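You operate a simulated robot arm through the tools that you are given. There is no shell and no other tool.

The job below is to be done with a simulated two-armed robot. You get a single attempt, and the scene is never put back.

Task
Fetch the green paper roll and set it on top of the grey orange-handled tray. Turn the tension dial to 3. Fetch the bundle of small forks from the top of the bagging bench and set it on the low shelf under the lamp cabinet. Take the beaker on the top of the bagging bench and put it away on the ledge under the filter and oiler. Put the job sign on the front left bay of the cooling rack. Put the stack of large forks on the top of the bagging bench away on the top of the drying cupboard. Press the black set button two times. The order is free. Set down upright: beaker, stack of large forks.

It is judged by the outcome, as a careful person would: the job done as asked, and still so three seconds after it is handed in. It fails if anything else is knocked over, pushed out of place, dropped, spilled or broken.

Robot
Two 7-joint arms with two-finger parallel grippers on one trunk, on a base that moves. Base frame: it is fixed to the floor where the robot stands at the start and does not move with it; the origin is under the middle of the robot, x ahead of it, y to its left, z up; the surface under the hand at the start is at about z = 800. Readings come in mm, rad, newtons and seconds.
The left shoulder is at the start at [80, 131, 947], the right one opposite. With the tool pointing down near the work surface each hand reaches from about 400 to 860 mm from the robot's upright axis, wherever it stands, measured 20 degrees to its own side. Places, roughly: beaker [1000, 500, 750]; black set button [3400, 600, 800]; bundle of small forks (13x3x3 cm) [1000, -1200, 800]; front left bay of the cooling rack [-300, 2800, 800]; green paper roll (6x6x3 cm) [500, -200, 800]; job sign [750, 750, 750]; ledge under the filter and oiler (48x15 cm) [-3060, -2880, 720]; low shelf under the lamp cabinet [1800, 2800, 300]; orange-handled tray [3500, 1750, 750]; stack of large forks (16x4x5 cm) [500, 700, 800]; tension dial [500, -300, 900]; top of the drying cupboard [900, 2800, 900]. Payload 1.57 kg a hand.
Tool frame (each hand has its own): the origin (TCP) lies between the finger pads and is the grasp point; the fingertips stand 30 mm ahead of it; z points along the fingers, y is the line along which they close. Largest opening 110 mm; finger width 24, thickness 12; the body of the gripper, 48 by 112 mm, starts 78 mm behind the TCP.
Orientation is told as [roll, pitch, yaw] about the base's x, y, z axes, in that order, counted from this pose: with the fingers straight down and closing along the base's y, the tool's x points along the base's -x, its y along +y and its z along -z.

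Tools
- The arms move only by the tool arm_command. It takes "left_deltas", "right_deltas" or both (then of equal length, played together; a hand with none holds still); each is a list of rows, each a list of 7 numbers: the shift along the base's x, y, z in mm, then the turn, a rotation vector about the base's x, y, z in degrees, then the finger opening in mm, from 0 to 110. In form: [[dx, dy, dz, ax, ay, az, gripper], ...]. A call has 1 to 20 rows; each row is the pose to reach, as a shift and turn from the pose commanded when the call began. Each row takes 0.2 s and may step no farther than 50 mm and 0.15 rad from the row before; otherwise, or with a gripper value out of range, the whole call is refused. A pose out of reach is approached as far as the arm can. The call stops where the force on the tool passes 40 N (or 10 N more than at its start, if that is more) or the arm is blocked; 0.2 s more then pass. The fingers move at their own pace (about 108 mm/s each) and stop on an object; they squeeze with about 43 N. The grip force told is the motor's: it shows also when the fingers shut on nothing. Time passes only in rows, and 0.2 s behind the last, so rows that repeat a pose let the fingers close. It gives the time, the measured TCP pose, the force on the tool (base axes), the opening and the grip force at its end, in the units of the frame above (readings bear some noise), with the torque about the TCP (base axes, N m) and any sound that the robot's microphone picked up.
- Cameras (640 x 400 px; columns grow to the right, rows downward): "scene" is now at [-58, 31.3, 1440.9]; the picture's right is [0.31, -0.95, 0.00], its down [-0.54, -0.17, -0.83] and it looks along [0.79, 0.25, -0.56] (base axes); focal length 295 px, centre (320, 200). "left" rides on the left gripper at [70, -16, -141] in its tool frame; the picture's right is [0.23, 0.97, 0.00], its down [-0.86, 0.20, -0.48] and it looks along [-0.47, 0.11, 0.88] (tool axes); focal length 222 px, centre (320, 200). "right" rides on the right gripper at [70, 16, -141] in its tool frame; the picture's right is [-0.23, 0.97, 0.00], its down [-0.86, -0.20, -0.48] and it looks along [-0.47, -0.11, 0.88] (tool axes); focal length 222 px, centre (320, 200). There is no depth. A picture from a camera that has moved, and an enlarged one, comes with that camera's place and axes in the base frame and with its lens. The place of the scene camera against the robot may be out by one fixed shift of up to 25 mm in any direction.
- camera(camera): a new picture of that camera. It takes no simulated time.
- roll_base(legs): drives the robot by 1 to 6 legs, each [ahead, left, turn to the left] in mm, mm and rad, along the robot's own axes; the way and the turn of a leg run together, so that a leg with both is an arc; at most 1500 mm and 3.142 rad a leg. The arms and the cameras ride along, it lands a little off, and it stops where it bumps. It gives what a move gives.
- turn_head(pan, tilt): turns the head with the scene camera to pan (to the left, within 1.902 rad either way) and tilt (down, from -0.506 to 1.204), counted from straight ahead of the robot. It gives what a move gives.
- inspect(camera, box): a new picture of the part [left, top, right, bottom] of that camera's present view, enlarged. It takes no simulated time.
- close_job(): hands the job in; it is judged then, once.

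Nothing tells you exact positions but the pictures and the camera data. Unless the task says otherwise, let go and move clear before handing in.

The tools are called after "Request:" as a command line: name --argument value ..., lists and objects as JSON in quotes. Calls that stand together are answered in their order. arm_command: Moves the arms, as the interface text tells. Its arguments: {"type":"object","properties":{"left_deltas":{"type":"array","items":{"type":"array","items":{"type":"number"}}},"right_deltas":{"type":"array","items":{"type":"array","items":{"type":"number"}}}},"required":[]} The other tools are called the same way: roll_base (legs) drives the base; turn_head (pan, tilt) turns the head that bears the scene camera; camera (camera) takes a picture; inspect (camera, box) takes an enlarged picture of a part of a camera's view; close_job () hands the job in.

At the start:

```text
clock: 0.0
left_tcp_pos: [470.0, 427.9, 1151.7]
left_orientation: [0.001, 0.0, 0.001]
left_contact_force: [0.8, -0.2, 0.1]
left_ft_torque: [-0.01, -0.01, -0.01]
left_opening: 110.1
left_grasp_force: 0.1
right_tcp_pos: [551.3, -104.9, 1204.5]
right_orientation: [-0.002, 0.0, -0.001]
right_contact_force: [0.8, 0.3, 0.3]
right_ft_torque: [0.02, -0.02, -0.03]
right_opening: 109.8
right_grasp_force: 0.0
robot x, y, heading: [-0.3, 2.5, -0.002]
head pan, tilt (commanded): [0.314, 0.599]
```

scene: 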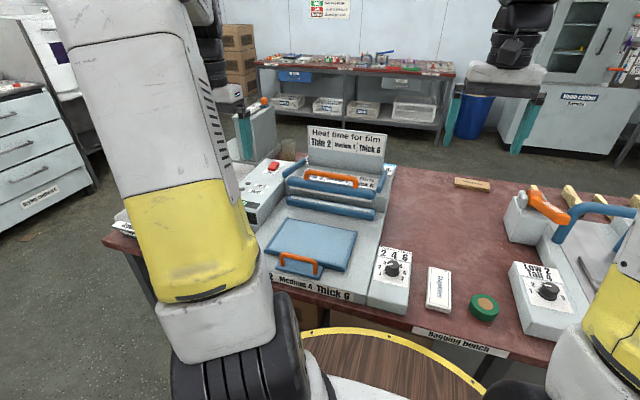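
right: 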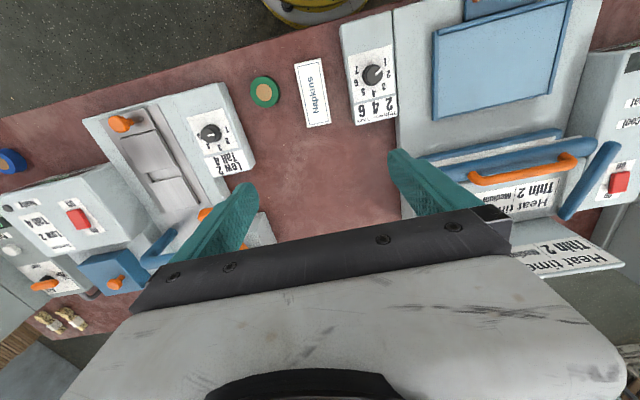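
left: 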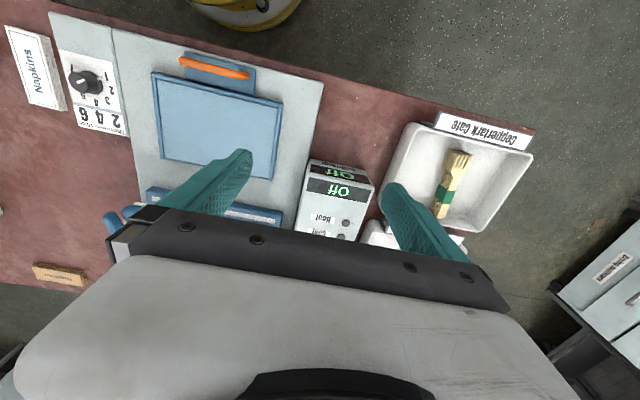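

I see the bagging bench ahead with a heat sealer, a dial box, a green roll and, at the left, a white tray holding a stack of forks. I will look around with the head before touching anything.

Request:
turn_head --pan 0.9 --tilt 0.6

```text
clock: 1.0
left_tcp_pos: [469.9, 428.1, 1150.8]
left_orientation: [-0.001, 0.0, 0.001]
left_contact_force: [-0.3, 0.1, -0.7]
left_ft_torque: [-0.02, -0.03, -0.01]
left_opening: 110.0
left_grasp_force: 0.0
right_tcp_pos: [551.7, -105.8, 1204.6]
right_orientation: [0.0, 0.0, -0.001]
right_contact_force: [-0.8, -0.9, 0.1]
right_ft_torque: [-0.03, 0.0, 0.01]
right_opening: 110.0
right_grasp_force: 0.0
robot x, y, heading: [-1.3, 3.3, -0.003]
head pan, tilt (commanded): [0.901, 0.6]
```

Request:
camera --camera "scene"

Request:
inspect --camera "left" --box '[320, 80, 560, 260]'

Request:
inspect --camera "right" --box '[180, 0, 420, 160]'

```text
taken
camera scene: at [-87.2, 73.3, 1440.6], right [0.78, -0.62, 0.0], down [-0.35, -0.44, -0.82], along [0.51, 0.65, -0.57], focal length 295 px, centre (320, 200)
```

scene: 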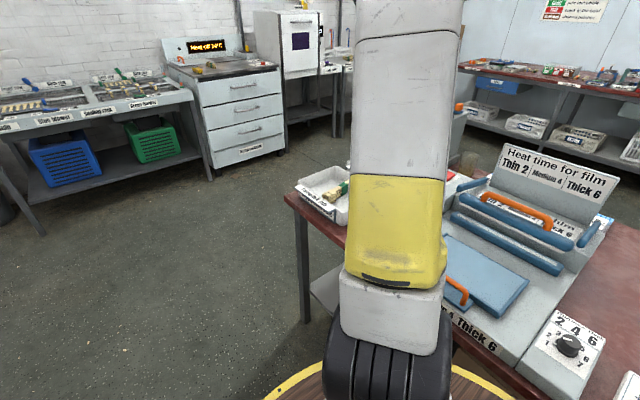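

```text
2.22 times, centred on (440, 170) of left
camera zoom: at [399.5, 411.0, 1291.2], right [-0.23, 0.97, 0.0], down [0.86, 0.2, 0.48], along [0.47, 0.11, -0.88], focal length 494 px, centre (53, 267)
```

zoom: 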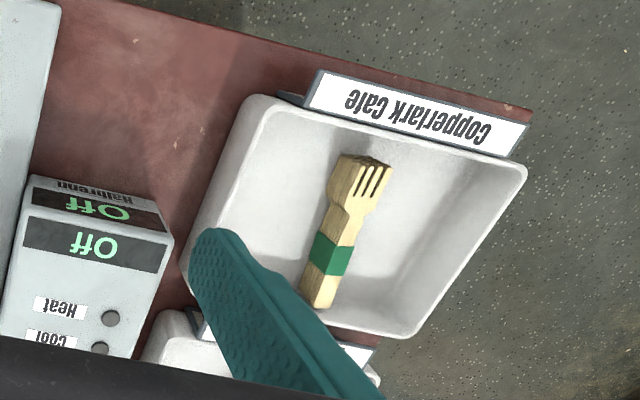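

```text
2.50 times, centred on (300, 80) of right
camera zoom: at [482.0, -87.6, 1345.5], right [0.23, 0.97, 0.0], down [0.86, -0.2, 0.48], along [0.47, -0.11, -0.88], focal length 555 px, centre (370, 500)
```

zoom: 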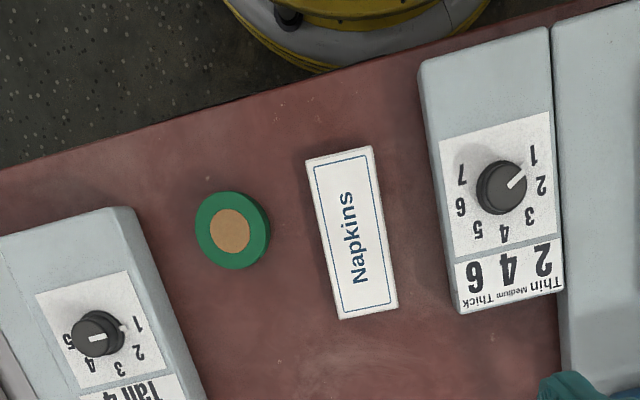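

The bench carries two dials: one labelled thin/medium/thick (1-7) and another, "Low 2 / Tall 4" (1-5), further right. I need to read their labels and look at the rest of the bench.

Request:
turn_head --pan -0.5 --tilt 0.75

Request:
camera --camera "scene"

Request:
inspect --camera "right" --box '[0, 80, 280, 340]'

```text
clock: 2.5
left_tcp_pos: [471.2, 427.1, 1151.9]
left_orientation: [0.0, 0.0, 0.0]
left_contact_force: [-0.5, 0.0, 0.0]
left_ft_torque: [0.01, -0.01, 0.01]
left_opening: 109.9
left_grasp_force: 0.0
right_tcp_pos: [551.9, -104.9, 1203.2]
right_orientation: [-0.001, -0.003, 0.001]
right_contact_force: [0.7, -0.4, -0.2]
right_ft_torque: [0.02, 0.0, -0.01]
right_opening: 109.9
right_grasp_force: 0.1
robot x, y, heading: [-0.8, -1.3, -0.0]
head pan, tilt (commanded): [-0.499, 0.75]
```

```text
taken
camera scene: at [-69.4, -35.6, 1427.8], right [-0.48, -0.88, 0.0], down [-0.6, 0.33, -0.73], along [0.64, -0.35, -0.68], focal length 295 px, centre (320, 200)
```

scene: 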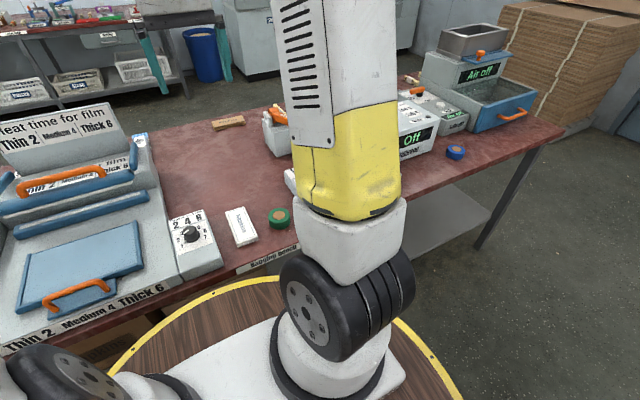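

```text
1.54 times, centred on (140, 210) of right
camera zoom: at [482.0, -87.6, 1345.5], right [0.23, 0.97, 0.0], down [0.86, -0.2, 0.48], along [0.47, -0.11, -0.88], focal length 342 px, centre (597, 185)
```

zoom: 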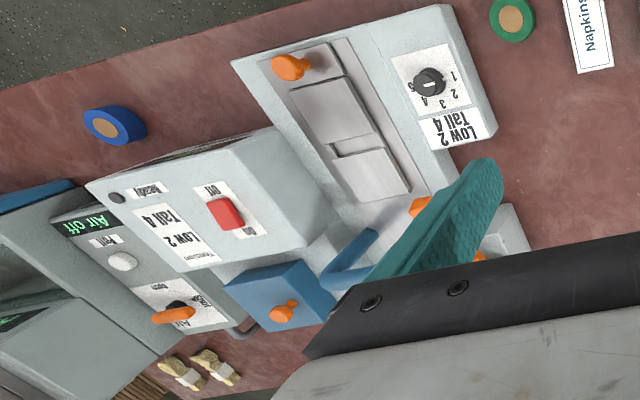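

I take the tension dial to be the "Low 2 / Tall 4" one near [550,-345]. I'll look round the rest of the room next.

Request:
turn_head --pan 1.5 --tilt 0.4

Request:
camera --camera "scene"

Request:
turn_head --pan -1.5 --tilt 0.4

Request:
camera --camera "scene"

Request:
turn_head --pan 0.45 --tilt 0.3

Request:
camera --camera "scene"

Request:
turn_head --pan 0.0 --tilt 0.5

Request:
camera --camera "scene"

```text
clock: 4.5
left_tcp_pos: [469.7, 426.9, 1150.3]
left_orientation: [-0.001, 0.0, 0.0]
left_contact_force: [0.7, -0.2, 0.2]
left_ft_torque: [-0.01, 0.0, -0.02]
left_opening: 109.9
left_grasp_force: 0.0
right_tcp_pos: [551.7, -105.4, 1203.9]
right_orientation: [0.001, 0.001, 0.0]
right_contact_force: [0.4, 1.2, -0.3]
right_ft_torque: [0.01, 0.03, 0.03]
right_opening: 109.7
right_grasp_force: 0.1
robot x, y, heading: [0.2, -1.0, 0.004]
head pan, tilt (commanded): [1.499, 0.4]
```

```text
taken
camera scene: at [-135.5, 96.5, 1458.9], right [1.0, -0.07, 0.0], down [-0.03, -0.39, -0.92], along [0.07, 0.92, -0.39], focal length 295 px, centre (320, 200)
```

scene: 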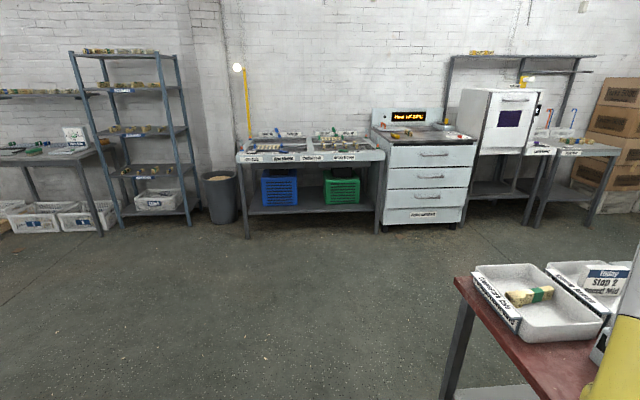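

```text
clock: 7.0
left_tcp_pos: [470.4, 428.6, 1150.5]
left_orientation: [0.0, -0.001, 0.0]
left_contact_force: [-1.3, 0.4, 1.0]
left_ft_torque: [0.01, 0.0, -0.01]
left_opening: 110.0
left_grasp_force: 0.1
right_tcp_pos: [552.5, -105.3, 1203.3]
right_orientation: [-0.001, 0.001, 0.0]
right_contact_force: [0.7, 0.4, 0.3]
right_ft_torque: [-0.01, 0.0, -0.02]
right_opening: 110.1
right_grasp_force: 0.0
robot x, y, heading: [-0.8, 2.4, 0.001]
head pan, tilt (commanded): [-1.499, 0.4]
```

```text
taken
camera scene: at [-135.5, -88.3, 1458.9], right [-1.0, -0.07, 0.0], down [-0.03, 0.39, -0.92], along [0.07, -0.92, -0.39], focal length 295 px, centre (320, 200)
```

scene: 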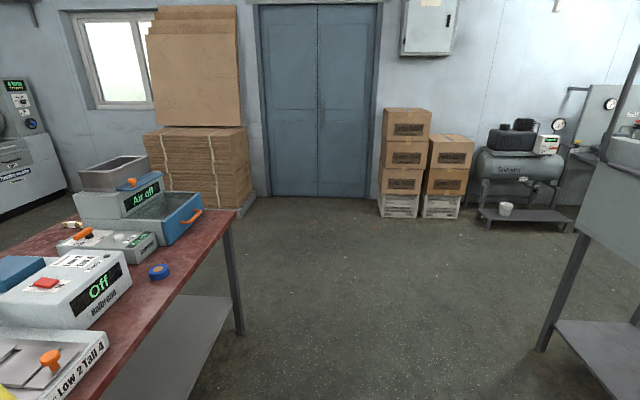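

```text
clock: 8.9
left_tcp_pos: [472.0, 427.0, 1149.7]
left_orientation: [0.0, 0.0, 0.0]
left_contact_force: [0.7, -0.2, 0.3]
left_ft_torque: [-0.01, 0.01, -0.03]
left_opening: 110.1
left_grasp_force: 0.0
right_tcp_pos: [551.3, -105.9, 1204.0]
right_orientation: [0.0, 0.0, 0.001]
right_contact_force: [0.9, 0.3, -0.1]
right_ft_torque: [-0.01, 0.01, -0.01]
right_opening: 110.1
right_grasp_force: 0.2
robot x, y, heading: [-1.2, 0.2, -0.003]
head pan, tilt (commanded): [0.45, 0.3]
```

```text
taken
camera scene: at [-58.1, 44.7, 1468.1], right [0.43, -0.9, 0.0], down [-0.27, -0.13, -0.96], along [0.86, 0.42, -0.3], focal length 295 px, centre (320, 200)
```

scene: 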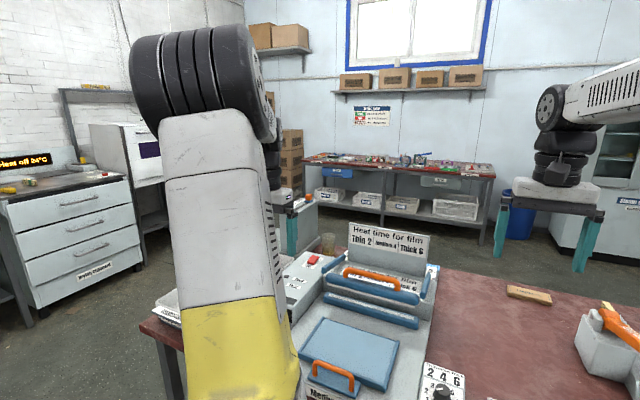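

```text
clock: 9.8
left_tcp_pos: [470.4, 427.4, 1150.2]
left_orientation: [-0.001, 0.0, 0.0]
left_contact_force: [-0.2, -0.2, -0.3]
left_ft_torque: [0.04, 0.03, -0.01]
left_opening: 109.8
left_grasp_force: 0.0
right_tcp_pos: [551.8, -105.5, 1203.0]
right_orientation: [0.0, -0.001, 0.001]
right_contact_force: [0.4, 0.2, -0.1]
right_ft_torque: [0.0, 0.03, 0.0]
right_opening: 109.8
right_grasp_force: 0.1
robot x, y, heading: [-2.1, 3.6, -0.006]
head pan, tilt (commanded): [0.0, 0.499]
```

```text
taken
camera scene: at [-51.2, 4.1, 1449.8], right [0.0, -1.0, 0.0], down [-0.48, 0.0, -0.88], along [0.88, 0.0, -0.48], focal length 295 px, centre (320, 200)
```

scene: 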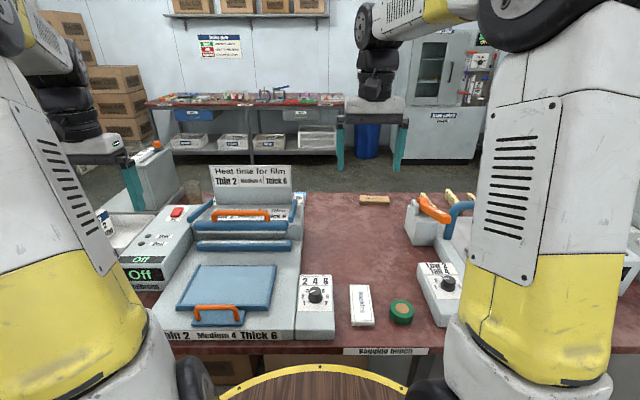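

Room map is clear: bench ahead, cooling rack / drying cupboard / lamp cabinet to the left, the far bench with the tray ahead, and the air station behind right. First I bring the right hand nearer to the tension dial to read it.

Request:
arm_command --right_deltas '[[-10, -32, -20, 0, 0, 0, 110], [-20, -64, -40, 0, 0, 0, 110], [-30, -96, -65, 0, 0, 0, 110], [-40, -128, -90, 0, 0, 0, 110], [-50, -160, -120, 0, 0, 0, 110], [-60, -190, -150, 0, 0, 0, 110], [-70, -215, -180, 0, 0, 0, 110], [-73, -223, -200, 0, 0, 0, 110]]'

Request:
camera --camera "right"

Request:
camera --camera "scene"

```text
clock: 11.7
left_tcp_pos: [470.7, 426.8, 1151.1]
left_orientation: [0.0, 0.002, 0.001]
left_contact_force: [0.0, -0.2, 0.0]
left_ft_torque: [-0.02, -0.04, 0.0]
left_opening: 110.1
left_grasp_force: 0.0
right_tcp_pos: [478.5, -328.9, 1005.3]
right_orientation: [0.0, -0.001, 0.001]
right_contact_force: [0.7, 0.0, -0.4]
right_ft_torque: [0.04, 0.0, -0.01]
right_opening: 109.8
right_grasp_force: 0.1
robot x, y, heading: [0.1, 1.7, -0.001]
head pan, tilt (commanded): [0.0, 0.499]
```

```text
taken
camera right: at [408.5, -312.1, 1147.7], right [0.23, 0.97, 0.0], down [0.86, -0.2, 0.48], along [0.47, -0.11, -0.88], focal length 222 px, centre (320, 200)
```

right: 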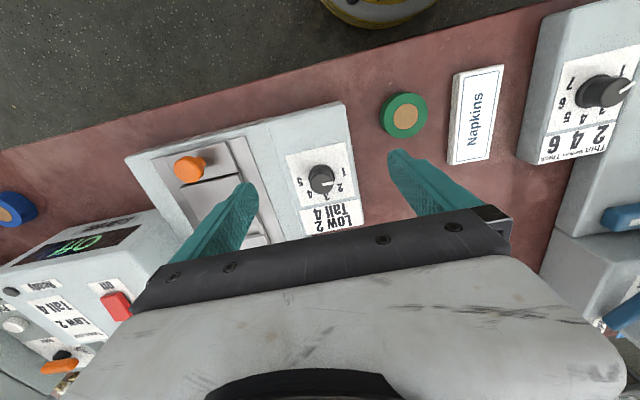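

```text
taken
camera scene: at [-51.3, 4.1, 1449.7], right [0.0, -1.0, 0.0], down [-0.48, 0.0, -0.88], along [0.88, 0.0, -0.48], focal length 295 px, centre (320, 200)
```

scene: 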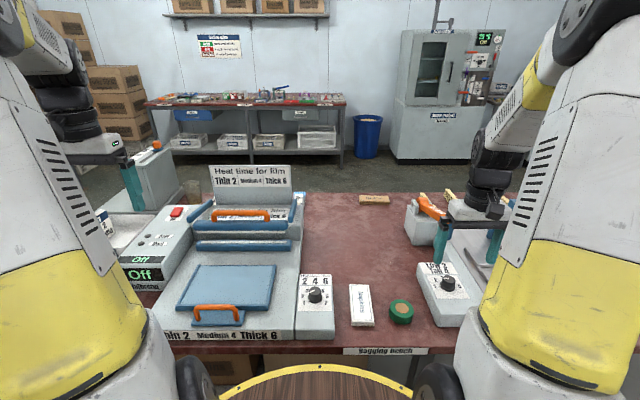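

Request:
inspect --camera "right" --box '[260, 120, 400, 250]'

Request:
inspect --camera "scene" --box '[280, 240, 500, 360]'

```text
3.08 times, centred on (330, 185) of right
camera zoom: at [408.5, -312.1, 1147.7], right [0.23, 0.97, 0.0], down [0.86, -0.2, 0.48], along [0.47, -0.11, -0.88], focal length 684 px, centre (289, 246)
```

zoom: 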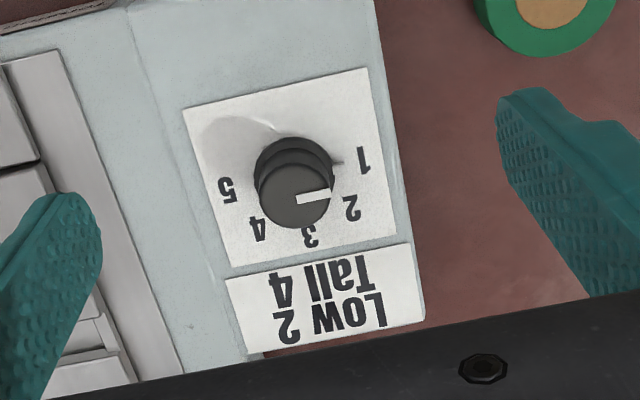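

```text
2.91 times, centred on (390, 300) of scene
camera zoom: at [-51.3, 4.1, 1449.7], right [0.0, -1.0, 0.0], down [-0.48, 0.0, -0.88], along [0.88, 0.0, -0.48], focal length 857 px, centre (116, -91)
```

zoom: 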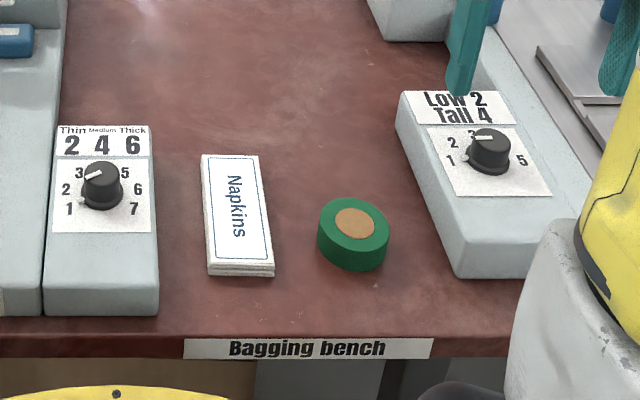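

The tension dial (1–5) points at about 1, so it needs about 84° clockwise to reach 3. I take a second wrist view for triangulating its exact position and height.

Request:
arm_command --right_deltas '[[15, 38, 0, 0, 0, 0, 110], [30, 76, 0, 0, 0, 0, 110], [45, 114, 0, 0, 0, 0, 110], [60, 150, 0, 0, 0, 0, 110], [60, 150, 0, 0, 0, 0, 110]]'

Request:
inspect --camera "right" --box '[100, 80, 420, 240]'

Request:
camera --camera "right"

```text
clock: 12.8
left_tcp_pos: [469.6, 428.4, 1150.3]
left_orientation: [0.0, -0.001, 0.0]
left_contact_force: [0.1, 0.3, 0.7]
left_ft_torque: [-0.04, 0.01, 0.0]
left_opening: 110.4
left_grasp_force: 0.0
right_tcp_pos: [538.7, -177.9, 1007.2]
right_orientation: [0.001, -0.002, 0.0]
right_contact_force: [-0.7, 0.0, -0.3]
right_ft_torque: [-0.05, 0.02, -0.02]
right_opening: 109.9
right_grasp_force: 0.1
robot x, y, heading: [0.9, -1.5, -0.003]
head pan, tilt (commanded): [0.0, 0.499]
```

```text
2.00 times, centred on (260, 160) of right
camera zoom: at [468.9, -161.2, 1147.3], right [0.23, 0.97, 0.0], down [0.86, -0.2, 0.48], along [0.47, -0.11, -0.88], focal length 444 px, centre (440, 280)
```

zoom: 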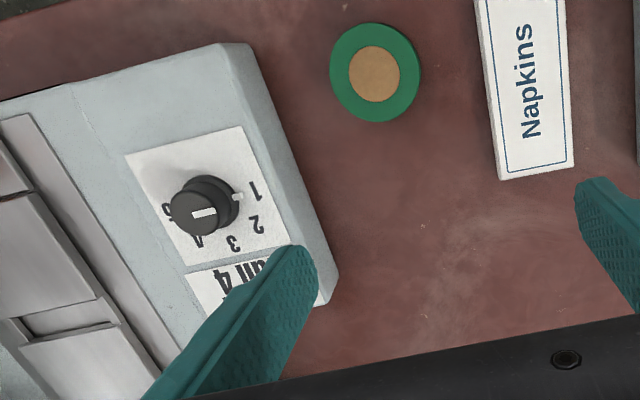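

```text
taken
camera right: at [468.9, -161.2, 1147.3], right [0.23, 0.97, 0.0], down [0.86, -0.2, 0.48], along [0.47, -0.11, -0.88], focal length 222 px, centre (320, 200)
```

right: 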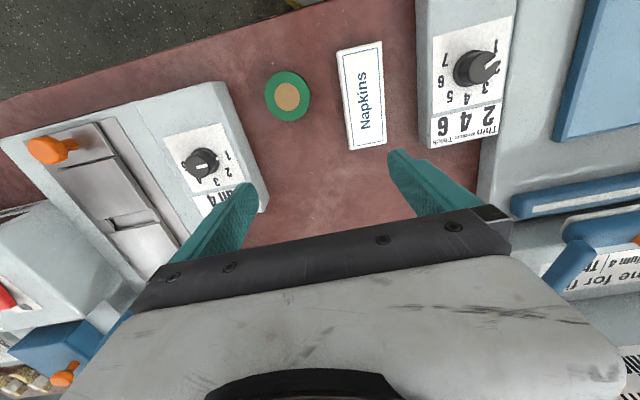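

Triangulation puts the tension knob top at about [530,-338,871] with the face at z≈851; it points at 1, and 3 lies straight ahead (+x). I'll approach with yaw +45° so I can turn it −90°.

Request:
arm_command --right_deltas '[[-2, -27, 0, 0, 0, 7.5, 60], [-3, -54, 0, 0, 0, 15, 60], [-4, -81, 0, 0, 0, 22.5, 60], [-6, -108, -10, 0, 0, 30, 60], [-7, -135, -30, 0, 0, 37.5, 60], [-8.5, -160, -50, 0, 0, 45, 60], [-8.5, -160, -67, 0, 0, 45, 60], [-8.5, -160, -67, 0, 0, 45, 60]]'

Request:
camera --camera "right"

Request:
camera --camera "scene"

```text
clock: 14.7
left_tcp_pos: [471.2, 427.4, 1151.9]
left_orientation: [0.0, -0.001, -0.002]
left_contact_force: [1.0, 0.6, -0.2]
left_ft_torque: [-0.02, 0.01, -0.05]
left_opening: 109.9
left_grasp_force: 0.1
right_tcp_pos: [530.7, -336.5, 937.8]
right_orientation: [0.001, -0.001, 0.786]
right_contact_force: [-1.2, -0.7, -0.8]
right_ft_torque: [-0.04, 0.03, 0.0]
right_opening: 59.9
right_grasp_force: 0.1
robot x, y, heading: [1.2, -2.9, -0.007]
head pan, tilt (commanded): [0.0, 0.499]
```

```text
taken
camera right: at [469.7, -374.1, 1079.4], right [-0.53, 0.85, 0.0], down [0.75, 0.46, 0.48], along [0.41, 0.25, -0.88], focal length 222 px, centre (320, 200)
```

right: 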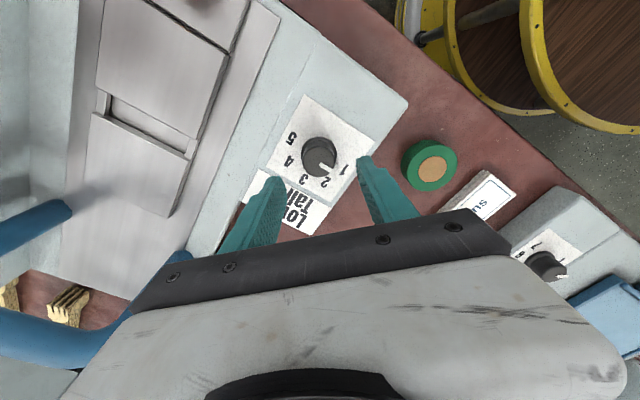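

```text
taken
camera scene: at [-51.2, 4.0, 1449.7], right [0.0, -1.0, 0.0], down [-0.48, 0.0, -0.88], along [0.88, 0.0, -0.48], focal length 295 px, centre (320, 200)
```

scene: 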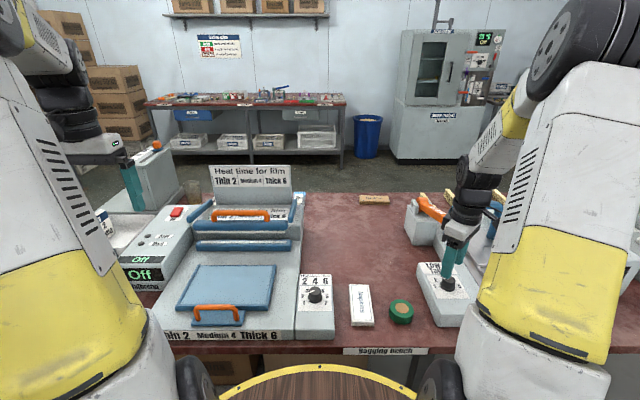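

Request:
inspect --camera "right" --box '[260, 100, 380, 220]'

```text
3.33 times, centred on (320, 160) of right
camera zoom: at [469.7, -374.1, 1079.4], right [-0.53, 0.85, 0.0], down [0.75, 0.46, 0.48], along [0.41, 0.25, -0.88], focal length 740 px, centre (320, 333)
```

zoom: 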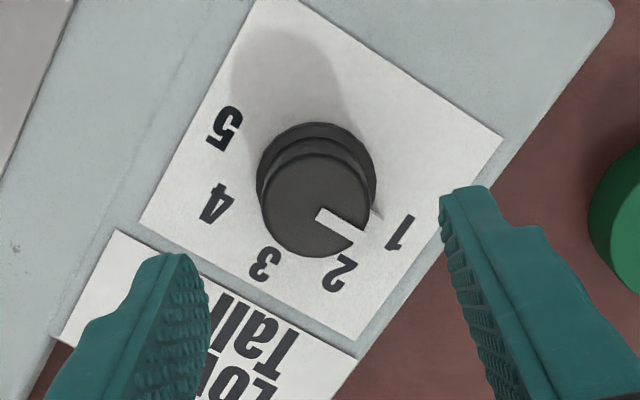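

The knob sits centred between the fingers. Descending to TCP z≈885 and gripping it.

Request:
arm_command --right_deltas '[[0, -1, -20, 0, 0, 0, 60], [0, -1, -40, 0, 0, 0, 60], [0, -1, -51, 0, 0, 0, 60], [0, -1, -52, 0, 0, 0, 60], [0, -1, -52, 0, 0, 0, 25], [0, -1, -52, 0, 0, 0, 25], [0, -1, -52, 0, 0, 0, 25]]'

```text
clock: 16.2
left_tcp_pos: [470.5, 428.2, 1151.4]
left_orientation: [-0.001, 0.001, -0.001]
left_contact_force: [-0.7, -0.7, 0.7]
left_ft_torque: [-0.02, -0.01, -0.01]
left_opening: 110.2
left_grasp_force: 0.1
right_tcp_pos: [532.3, -338.6, 884.7]
right_orientation: [0.0, -0.001, 0.786]
right_contact_force: [-5.1, 3.8, 7.4]
right_ft_torque: [0.1, 0.19, -0.04]
right_opening: 33.4
right_grasp_force: 41.3
robot x, y, heading: [1.3, -0.6, 0.002]
head pan, tilt (commanded): [0.0, 0.499]
```

Request:
arm_command --right_deltas '[[0, 0, 0, 0, 0, -8.2, 25], [0, 0, 0, 0, 0, -16.4, 25], [0, 0, 0, 0, 0, -24.6, 25], [0, 0, 0, 0, 0, -32.8, 25], [0, 0, 0, 0, 0, -41, 25], [0, 0, 0, 0, 0, -49.2, 25], [0, 0, 0, 0, 0, -57.4, 25], [0, 0, 0, 0, 0, -65.6, 25], [0, 0, 0, 0, 0, -73.8, 25], [0, 0, 0, 0, 0, -82, 25], [0, 0, 0, 0, 0, -90, 25], [0, 0, 0, 0, 0, -90, 25]]'

Request:
camera --camera "right"

```text
clock: 18.9
left_tcp_pos: [469.1, 426.8, 1151.4]
left_orientation: [-0.001, 0.0, 0.0]
left_contact_force: [0.3, 0.2, 0.0]
left_ft_torque: [0.01, -0.02, 0.0]
left_opening: 110.0
left_grasp_force: 0.0
right_tcp_pos: [530.5, -338.8, 885.0]
right_orientation: [-0.001, 0.0, -0.788]
right_contact_force: [2.9, -7.8, 19.9]
right_ft_torque: [-0.45, -0.37, -0.01]
right_opening: 32.6
right_grasp_force: 40.9
robot x, y, heading: [-0.4, 1.8, 0.0]
head pan, tilt (commanded): [0.0, 0.499]
```

```text
taken
camera right: at [492.7, -277.7, 1027.1], right [0.85, 0.53, 0.0], down [0.46, -0.75, 0.48], along [0.25, -0.41, -0.88], focal length 222 px, centre (320, 200)
```

right: 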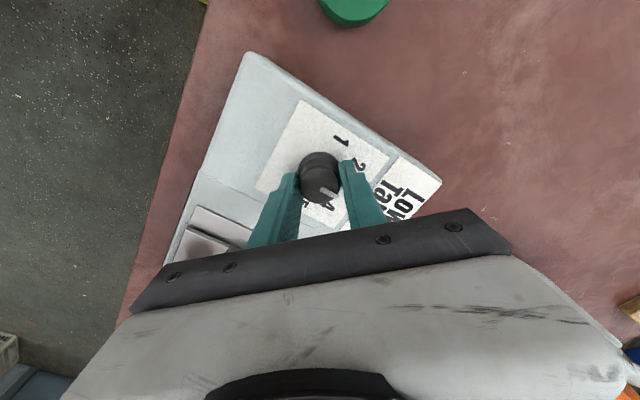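

Turned 90°. I'll release, rise and check the dial.

Request:
arm_command --right_deltas '[[0, 0, 0, 0, 0, 0, 60], [0, 0, 0, 0, 0, 0, 60], [0, 0, 30, 0, 0, 0, 60], [0, 0, 60, 0, 0, 0, 60], [0, 0, 90, 0, 0, 0, 60], [0, 0, 90, 0, 0, 0, 60]]'

Request:
inspect --camera "right" --box '[220, 80, 420, 220]'

```text
clock: 20.2
left_tcp_pos: [470.8, 427.1, 1151.0]
left_orientation: [-0.001, 0.001, 0.001]
left_contact_force: [-1.6, 0.3, 0.1]
left_ft_torque: [0.01, -0.04, -0.01]
left_opening: 110.0
left_grasp_force: 0.1
right_tcp_pos: [531.8, -339.7, 976.6]
right_orientation: [0.0, -0.001, -0.784]
right_contact_force: [-0.4, -0.3, -0.2]
right_ft_torque: [-0.01, -0.01, 0.02]
right_opening: 59.9
right_grasp_force: 0.0
robot x, y, heading: [-1.4, 0.6, -0.006]
head pan, tilt (commanded): [0.0, 0.499]
```

```text
2.86 times, centred on (320, 150) of right
camera zoom: at [493.4, -277.9, 1117.1], right [0.85, 0.53, 0.0], down [0.46, -0.75, 0.48], along [0.25, -0.41, -0.88], focal length 635 px, centre (320, 343)
```

zoom: 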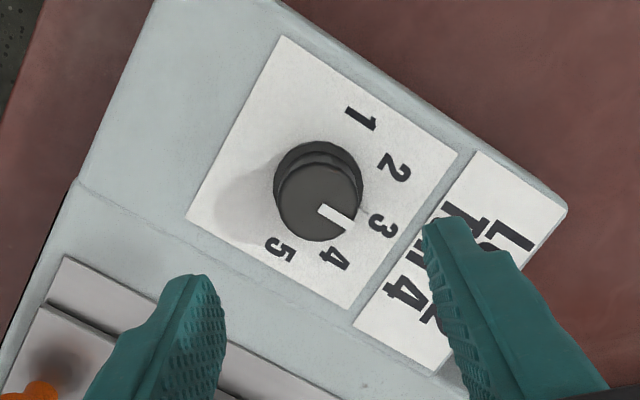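

The pointer now stands on 3. Next I raise the right hand to a travel pose and drive left so that the forks and the sign come into reach.

Request:
arm_command --right_deltas '[[-5, 8, 30, 0, 0, 7.5, 60], [-10, 16, 60, 0, 0, 15, 80], [-15, 24, 90, 0, 0, 22.5, 110], [-20, 32, 120, 0, 0, 30, 110], [-25, 40, 150, 0, 0, 37.5, 110], [-30, 50, 180, 0, 0, 45, 110]]'

Request:
roll_base --legs '[[0, 400, 0]]'

Request:
turn_head --pan 0.7 --tilt 0.7

Request:
camera --camera "scene"

Request:
camera --camera "left"

```text
clock: 21.6
left_tcp_pos: [471.8, 428.4, 1149.6]
left_orientation: [0.0, 0.0, 0.0]
left_contact_force: [0.0, 0.1, -1.0]
left_ft_torque: [0.01, -0.01, -0.02]
left_opening: 110.0
left_grasp_force: 0.0
right_tcp_pos: [503.2, -290.3, 1154.7]
right_orientation: [0.0, 0.001, 0.003]
right_contact_force: [0.1, -1.0, -0.4]
right_ft_torque: [0.04, 0.02, 0.0]
right_opening: 109.8
right_grasp_force: 0.0
robot x, y, heading: [-1.9, 1.1, -0.001]
head pan, tilt (commanded): [0.0, 0.499]
```

```text
clock: 24.1
left_tcp_pos: [473.6, 817.9, 1152.2]
left_orientation: [0.0, 0.001, -0.005]
left_contact_force: [0.6, -0.2, -0.1]
left_ft_torque: [-0.02, 0.03, 0.0]
left_opening: 109.9
left_grasp_force: 0.0
right_tcp_pos: [501.7, 100.4, 1153.8]
right_orientation: [0.0, 0.0, -0.005]
right_contact_force: [-0.1, -0.7, -0.5]
right_ft_torque: [0.0, 0.0, -0.04]
right_opening: 109.9
right_grasp_force: 0.0
robot x, y, heading: [2.1, 389.2, -0.005]
head pan, tilt (commanded): [0.0, 0.499]
```

```text
clock: 25.2
left_tcp_pos: [473.4, 818.2, 1150.6]
left_orientation: [-0.001, 0.0, -0.005]
left_contact_force: [0.3, 0.3, 0.3]
left_ft_torque: [0.01, -0.02, -0.01]
left_opening: 110.0
left_grasp_force: 0.0
right_tcp_pos: [502.7, 99.5, 1154.1]
right_orientation: [0.0, 0.001, -0.006]
right_contact_force: [0.1, 0.6, 0.2]
right_ft_torque: [-0.03, -0.01, -0.01]
right_opening: 110.0
right_grasp_force: 0.0
robot x, y, heading: [-0.6, 396.2, -0.005]
head pan, tilt (commanded): [0.7, 0.7]
```

```text
taken
camera scene: at [-75.9, 451.8, 1432.0], right [0.64, -0.77, 0.0], down [-0.49, -0.41, -0.77], along [0.59, 0.49, -0.64], focal length 295 px, centre (320, 200)
```

scene: 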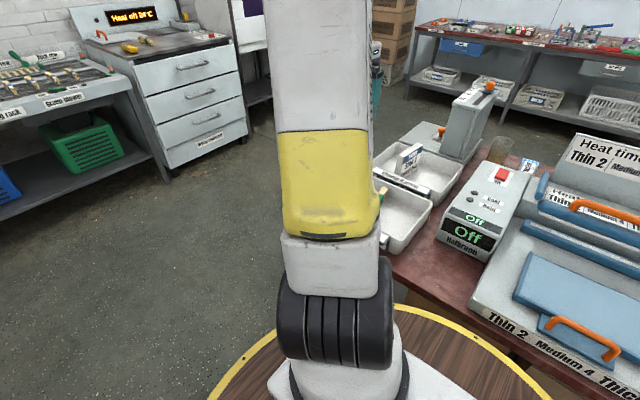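

```text
taken
camera left: at [402.4, 801.8, 1291.2], right [-0.22, 0.97, 0.0], down [0.86, 0.2, 0.48], along [0.47, 0.11, -0.88], focal length 222 px, centre (320, 200)
```

left: 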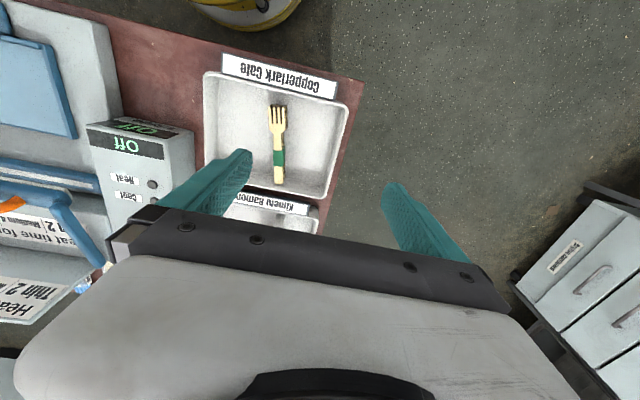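

Request:
inspect --camera "left" --box '[200, 50, 400, 230]'

Request:
inspect --camera "scene" --box '[360, 60, 560, 260]'

```text
2.22 times, centred on (300, 140) of left
camera zoom: at [402.4, 801.8, 1291.2], right [-0.22, 0.97, 0.0], down [0.86, 0.2, 0.48], along [0.47, 0.11, -0.88], focal length 494 px, centre (364, 333)
```

zoom: 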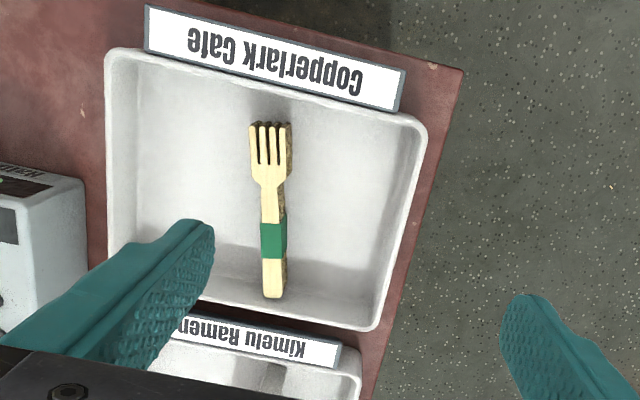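

```text
2.00 times, centred on (460, 160) of scene
camera zoom: at [-75.9, 451.8, 1432.0], right [0.64, -0.77, 0.0], down [-0.49, -0.41, -0.77], along [0.59, 0.49, -0.64], focal length 589 px, centre (40, 280)
```

zoom: 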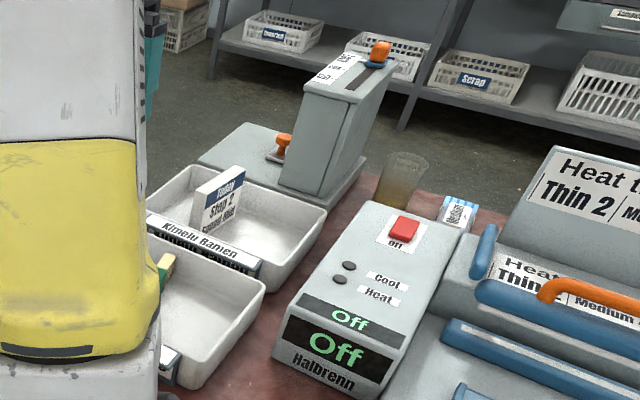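

The large forks stack lies flat in the "Copperlark Cafe" tray, about [464..613, 733..757], top z≈843, turned about 9°. The job sign stands in the "Kimelu Ramen" tray behind it, and the beaker is behind that. I move the left hand above the forks.

Request:
arm_command --left_deltas '[[15, -14, -45, 0, 0, 2, 90], [30, -28, -90, 0, 0, 4, 90], [46, -42, -135, 0, 0, 6, 90], [62, -56, -180, 0, 0, 8, 90], [76, -70, -215, 0, 0, 9.5, 90], [76, -70, -221, 0, 0, 9.5, 90]]'

Request:
camera --camera "left"

Request:
inspect --camera "left" --box '[220, 60, 420, 220]'

```text
clock: 26.6
left_tcp_pos: [549.7, 747.8, 928.8]
left_orientation: [-0.002, 0.001, 0.163]
left_contact_force: [-0.4, -0.7, -0.1]
left_ft_torque: [0.04, 0.03, -0.03]
left_opening: 90.2
left_grasp_force: 0.0
right_tcp_pos: [502.1, 101.0, 1153.5]
right_orientation: [0.0, 0.0, -0.005]
right_contact_force: [0.6, -1.0, -0.1]
right_ft_torque: [0.0, 0.0, -0.01]
right_opening: 110.0
right_grasp_force: 0.1
robot x, y, heading: [1.9, 389.5, -0.006]
head pan, tilt (commanded): [0.7, 0.7]
```

```text
taken
camera left: at [480.9, 721.0, 1069.4], right [-0.38, 0.92, 0.0], down [0.81, 0.33, 0.48], along [0.44, 0.18, -0.88], focal length 222 px, centre (320, 200)
```

left: 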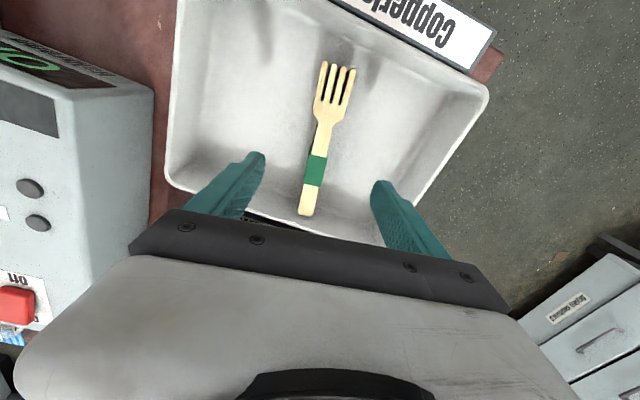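

```text
2.50 times, centred on (320, 140) of left
camera zoom: at [480.9, 721.0, 1069.4], right [-0.38, 0.92, 0.0], down [0.81, 0.33, 0.48], along [0.44, 0.18, -0.88], focal length 555 px, centre (320, 350)
```

zoom: 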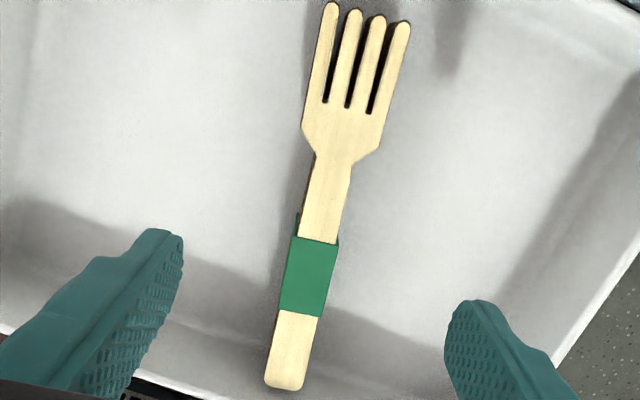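

Request:
arm_command --left_deltas '[[0, 0, -30, 0, 0, 0, 90], [0, 0, -60, 0, 0, 0, 90], [0, 0, -85, 0, 0, 0, 80], [0, 0, -93, 0, 0, 0, 60], [0, 0, -93, 0, 0, 0, 5], [0, 0, -93, 0, 0, 0, 5], [0, 0, -93, 0, 0, 0, 5]]'

Request:
camera --camera "left"

```text
clock: 28.2
left_tcp_pos: [547.8, 748.4, 836.5]
left_orientation: [0.001, 0.001, 0.161]
left_contact_force: [0.1, -0.2, 0.3]
left_ft_torque: [0.0, 0.0, -0.01]
left_opening: 16.9
left_grasp_force: 32.2
right_tcp_pos: [502.3, 99.9, 1154.3]
right_orientation: [0.001, -0.001, -0.004]
right_contact_force: [0.4, 0.4, 0.7]
right_ft_torque: [0.01, 0.01, 0.01]
right_opening: 110.0
right_grasp_force: 0.0
robot x, y, heading: [2.0, 395.3, -0.007]
head pan, tilt (commanded): [0.7, 0.7]
```

```text
taken
camera left: at [481.1, 720.9, 976.8], right [-0.38, 0.92, 0.0], down [0.81, 0.33, 0.48], along [0.44, 0.18, -0.88], focal length 222 px, centre (320, 200)
```

left: 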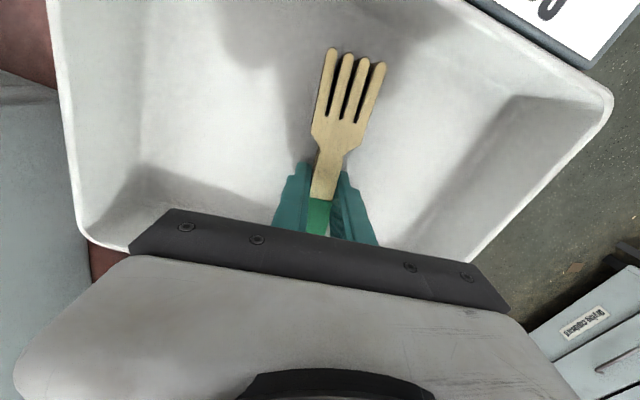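

Gripped on the band (17 mm). Lifting it clear.

Request:
arm_command --left_deltas '[[0, 0, 30, 0, 0, 0, 5], [0, 0, 70, 0, 0, 0, 5], [0, 0, 115, 0, 0, 0, 5], [0, 0, 160, 0, 0, 0, 5], [-20, 0, 205, 0, 0, 0, 5], [-40, 0, 250, 0, 0, 0, 5], [-60, 0, 280, 0, 0, 0, 5], [-60, 0, 280, 0, 0, 0, 5]]'

Request:
camera --camera "left"

Request:
camera --camera "scene"

```text
clock: 30.0
left_tcp_pos: [485.6, 747.9, 1118.6]
left_orientation: [0.0, 0.001, 0.161]
left_contact_force: [0.2, 0.1, -0.9]
left_ft_torque: [0.0, 0.02, 0.01]
left_opening: 16.9
left_grasp_force: 32.2
right_tcp_pos: [502.5, 101.5, 1153.7]
right_orientation: [-0.001, 0.0, -0.005]
right_contact_force: [0.1, -0.2, 0.5]
right_ft_torque: [0.01, -0.02, -0.03]
right_opening: 110.0
right_grasp_force: 0.0
robot x, y, heading: [3.1, 393.6, -0.008]
head pan, tilt (commanded): [0.7, 0.7]
```

```text
taken
camera left: at [418.8, 720.6, 1258.1], right [-0.38, 0.92, 0.0], down [0.81, 0.33, 0.48], along [0.44, 0.18, -0.88], focal length 222 px, centre (320, 200)
```

left: 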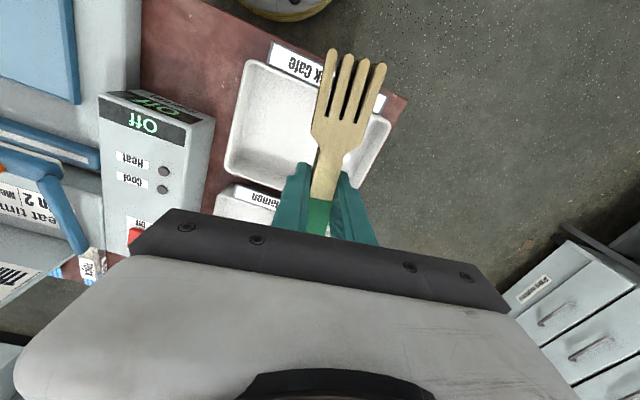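

```text
taken
camera scene: at [-75.9, 451.8, 1432.0], right [0.64, -0.77, 0.0], down [-0.49, -0.41, -0.76], along [0.59, 0.49, -0.64], focal length 295 px, centre (320, 200)
```

scene: 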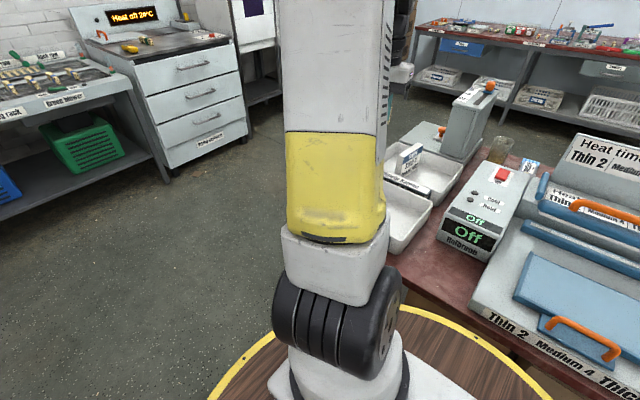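

The forks are held. I drive about 500 mm further left so the right hand can reach the job sign.

Request:
roll_base --legs '[[20, 510, 0.005]]'

Request:
turn_head --pan -0.1 --tilt 0.7

Request:
camera --camera "scene"

Request:
camera --camera "right"

```text
clock: 32.9
left_tcp_pos: [501.2, 1251.0, 1118.6]
left_orientation: [0.0, 0.0, 0.173]
left_contact_force: [0.7, 0.0, -1.6]
left_ft_torque: [-0.01, 0.01, -0.02]
left_opening: 16.5
left_grasp_force: 31.8
right_tcp_pos: [524.9, 603.3, 1153.7]
right_orientation: [-0.001, 0.001, 0.006]
right_contact_force: [-0.7, 0.2, -0.5]
right_ft_torque: [0.03, -0.01, 0.0]
right_opening: 109.9
right_grasp_force: 0.0
robot x, y, heading: [21.4, 887.7, 0.008]
head pan, tilt (commanded): [0.7, 0.7]
```

```text
clock: 34.0
left_tcp_pos: [501.7, 1250.8, 1116.6]
left_orientation: [-0.001, 0.001, 0.174]
left_contact_force: [0.7, 1.2, 0.2]
left_ft_torque: [-0.01, -0.01, 0.01]
left_opening: 17.0
left_grasp_force: 32.2
right_tcp_pos: [526.1, 604.6, 1154.1]
right_orientation: [0.001, -0.001, 0.007]
right_contact_force: [-0.1, 0.5, 0.6]
right_ft_torque: [-0.02, 0.0, -0.03]
right_opening: 109.9
right_grasp_force: 0.0
robot x, y, heading: [19.5, 891.9, 0.007]
head pan, tilt (commanded): [-0.099, 0.7]
```

```text
taken
camera scene: at [-37.2, 884.7, 1432.0], right [-0.09, -1.0, 0.0], down [-0.64, 0.06, -0.76], along [0.76, -0.07, -0.64], focal length 295 px, centre (320, 200)
```

scene: 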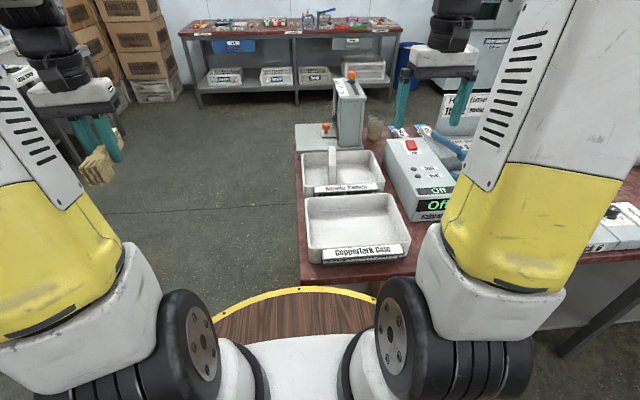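

```text
taken
camera right: at [455.1, 620.5, 1295.8], right [0.22, 0.98, 0.0], down [0.86, -0.19, 0.48], along [0.47, -0.11, -0.88], focal length 222 px, centre (320, 200)
```

right: 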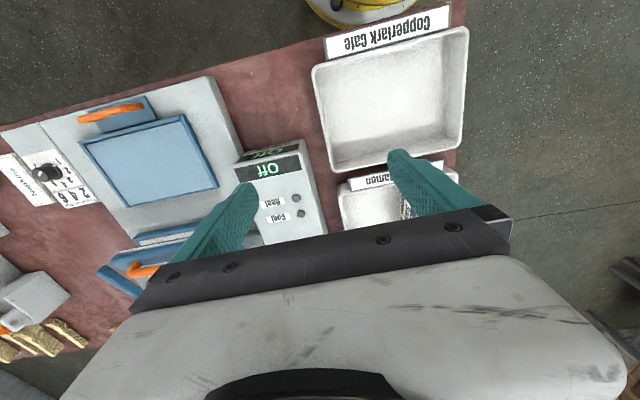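

The sign stands edge-on to me (thin across y), near [778,766]. I bring the right hand over to look at it closely.

Request:
arm_command --right_deltas '[[25, 30, 0, 0, 0, 0, 110], [50, 60, 0, 0, 0, 0, 110], [80, 92, -20, 0, 0, 0, 110], [105, 122, -45, 0, 0, 0, 110], [130, 152, -75, 0, 0, 0, 110], [155, 180, -105, 0, 0, 0, 110], [155, 180, -105, 0, 0, 0, 110]]'

Request:
camera --camera "right"

Request:
inspect --camera "right" --box '[230, 100, 430, 240]'

Request:
inspect --camera "scene" --box '[280, 60, 480, 280]'

```text
clock: 35.6
left_tcp_pos: [501.3, 1251.6, 1117.1]
left_orientation: [0.0, 0.002, 0.172]
left_contact_force: [-0.1, -1.2, -0.6]
left_ft_torque: [-0.03, 0.01, -0.03]
left_opening: 16.9
left_grasp_force: 32.1
right_tcp_pos: [682.3, 784.2, 1049.3]
right_orientation: [0.0, 0.0, 0.007]
right_contact_force: [-1.0, -0.7, -0.3]
right_ft_torque: [-0.02, -0.04, 0.02]
right_opening: 110.0
right_grasp_force: 0.0
robot x, y, heading: [23.0, 889.6, 0.003]
head pan, tilt (commanded): [-0.099, 0.7]
```

```text
taken
camera right: at [611.9, 801.4, 1190.2], right [0.22, 0.98, 0.0], down [0.86, -0.19, 0.48], along [0.47, -0.11, -0.88], focal length 222 px, centre (320, 200)
```

right: 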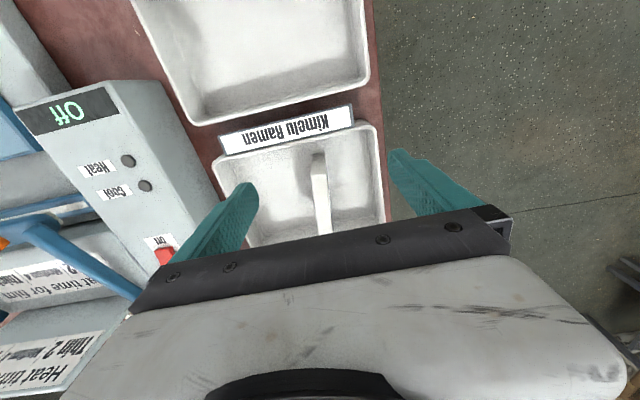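

```text
2.86 times, centred on (330, 170) of right
camera zoom: at [611.9, 801.4, 1190.2], right [0.22, 0.98, 0.0], down [0.86, -0.19, 0.48], along [0.47, -0.11, -0.88], focal length 635 px, centre (291, 286)
```

zoom: 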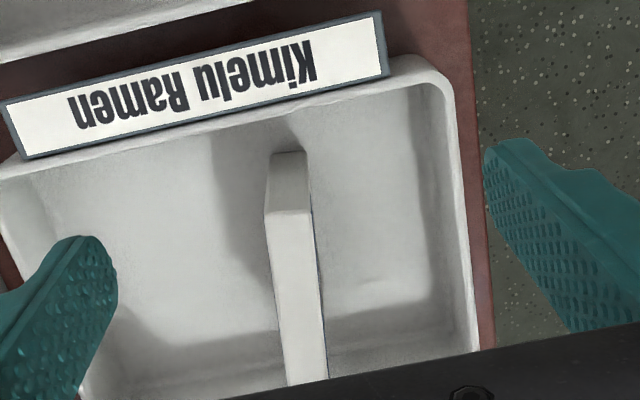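

```text
1.82 times, centred on (380, 170) of scene
camera zoom: at [-37.1, 884.7, 1432.0], right [-0.09, -1.0, 0.0], down [-0.64, 0.06, -0.76], along [0.76, -0.07, -0.64], focal length 536 px, centre (211, 254)
```

zoom: 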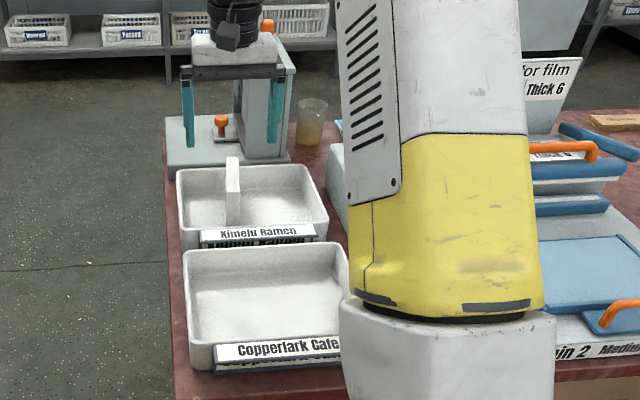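

Request:
arm_command --right_deltas '[[35, -6, -10, 0, 0, -3, 90], [70, -12, -20, 0, 0, -6, 90], [100, -17, -40, 0, 0, -8.3, 90], [100, -17, -75, 0, 0, -8.3, 90], [100, -17, -75, 0, 0, -8.3, 90]]'

Request:
camera --camera "right"

Request:
inspect --camera "scene" --box '[280, 60, 480, 220]'

```text
clock: 36.8
left_tcp_pos: [500.6, 1250.4, 1117.8]
left_orientation: [0.0, 0.0, 0.173]
left_contact_force: [-0.4, -0.7, -0.4]
left_ft_torque: [0.02, 0.02, 0.02]
left_opening: 16.8
left_grasp_force: 31.9
right_tcp_pos: [781.3, 766.7, 973.1]
right_orientation: [0.001, 0.001, -0.138]
right_contact_force: [0.5, -0.4, -0.6]
right_ft_torque: [0.06, 0.01, -0.03]
right_opening: 90.0
right_grasp_force: 0.1
robot x, y, heading: [21.6, 888.4, 0.01]
head pan, tilt (commanded): [-0.099, 0.7]
```

```text
taken
camera right: at [714.0, 792.5, 1115.0], right [0.36, 0.93, 0.0], down [0.82, -0.32, 0.48], along [0.45, -0.17, -0.88], focal length 222 px, centre (320, 200)
```

right: 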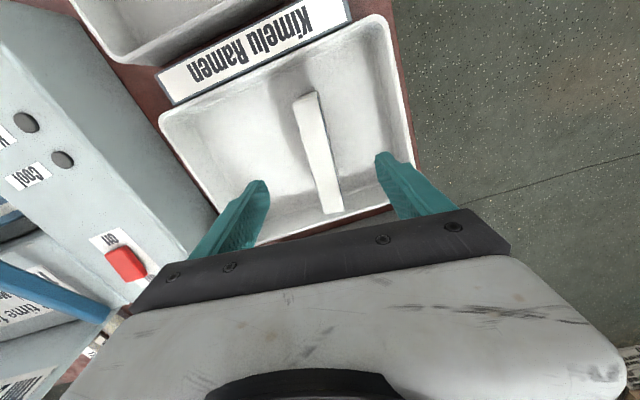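

```text
2.50 times, centred on (380, 140) of scene
camera zoom: at [-37.1, 884.7, 1432.0], right [-0.09, -1.0, 0.0], down [-0.64, 0.06, -0.76], along [0.76, -0.07, -0.64], focal length 737 px, centre (170, 350)
```

zoom: 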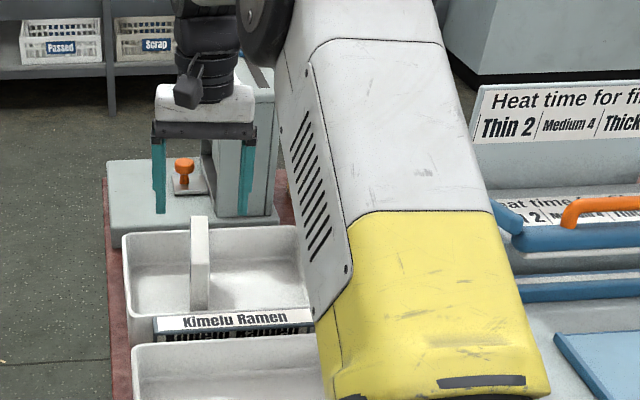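

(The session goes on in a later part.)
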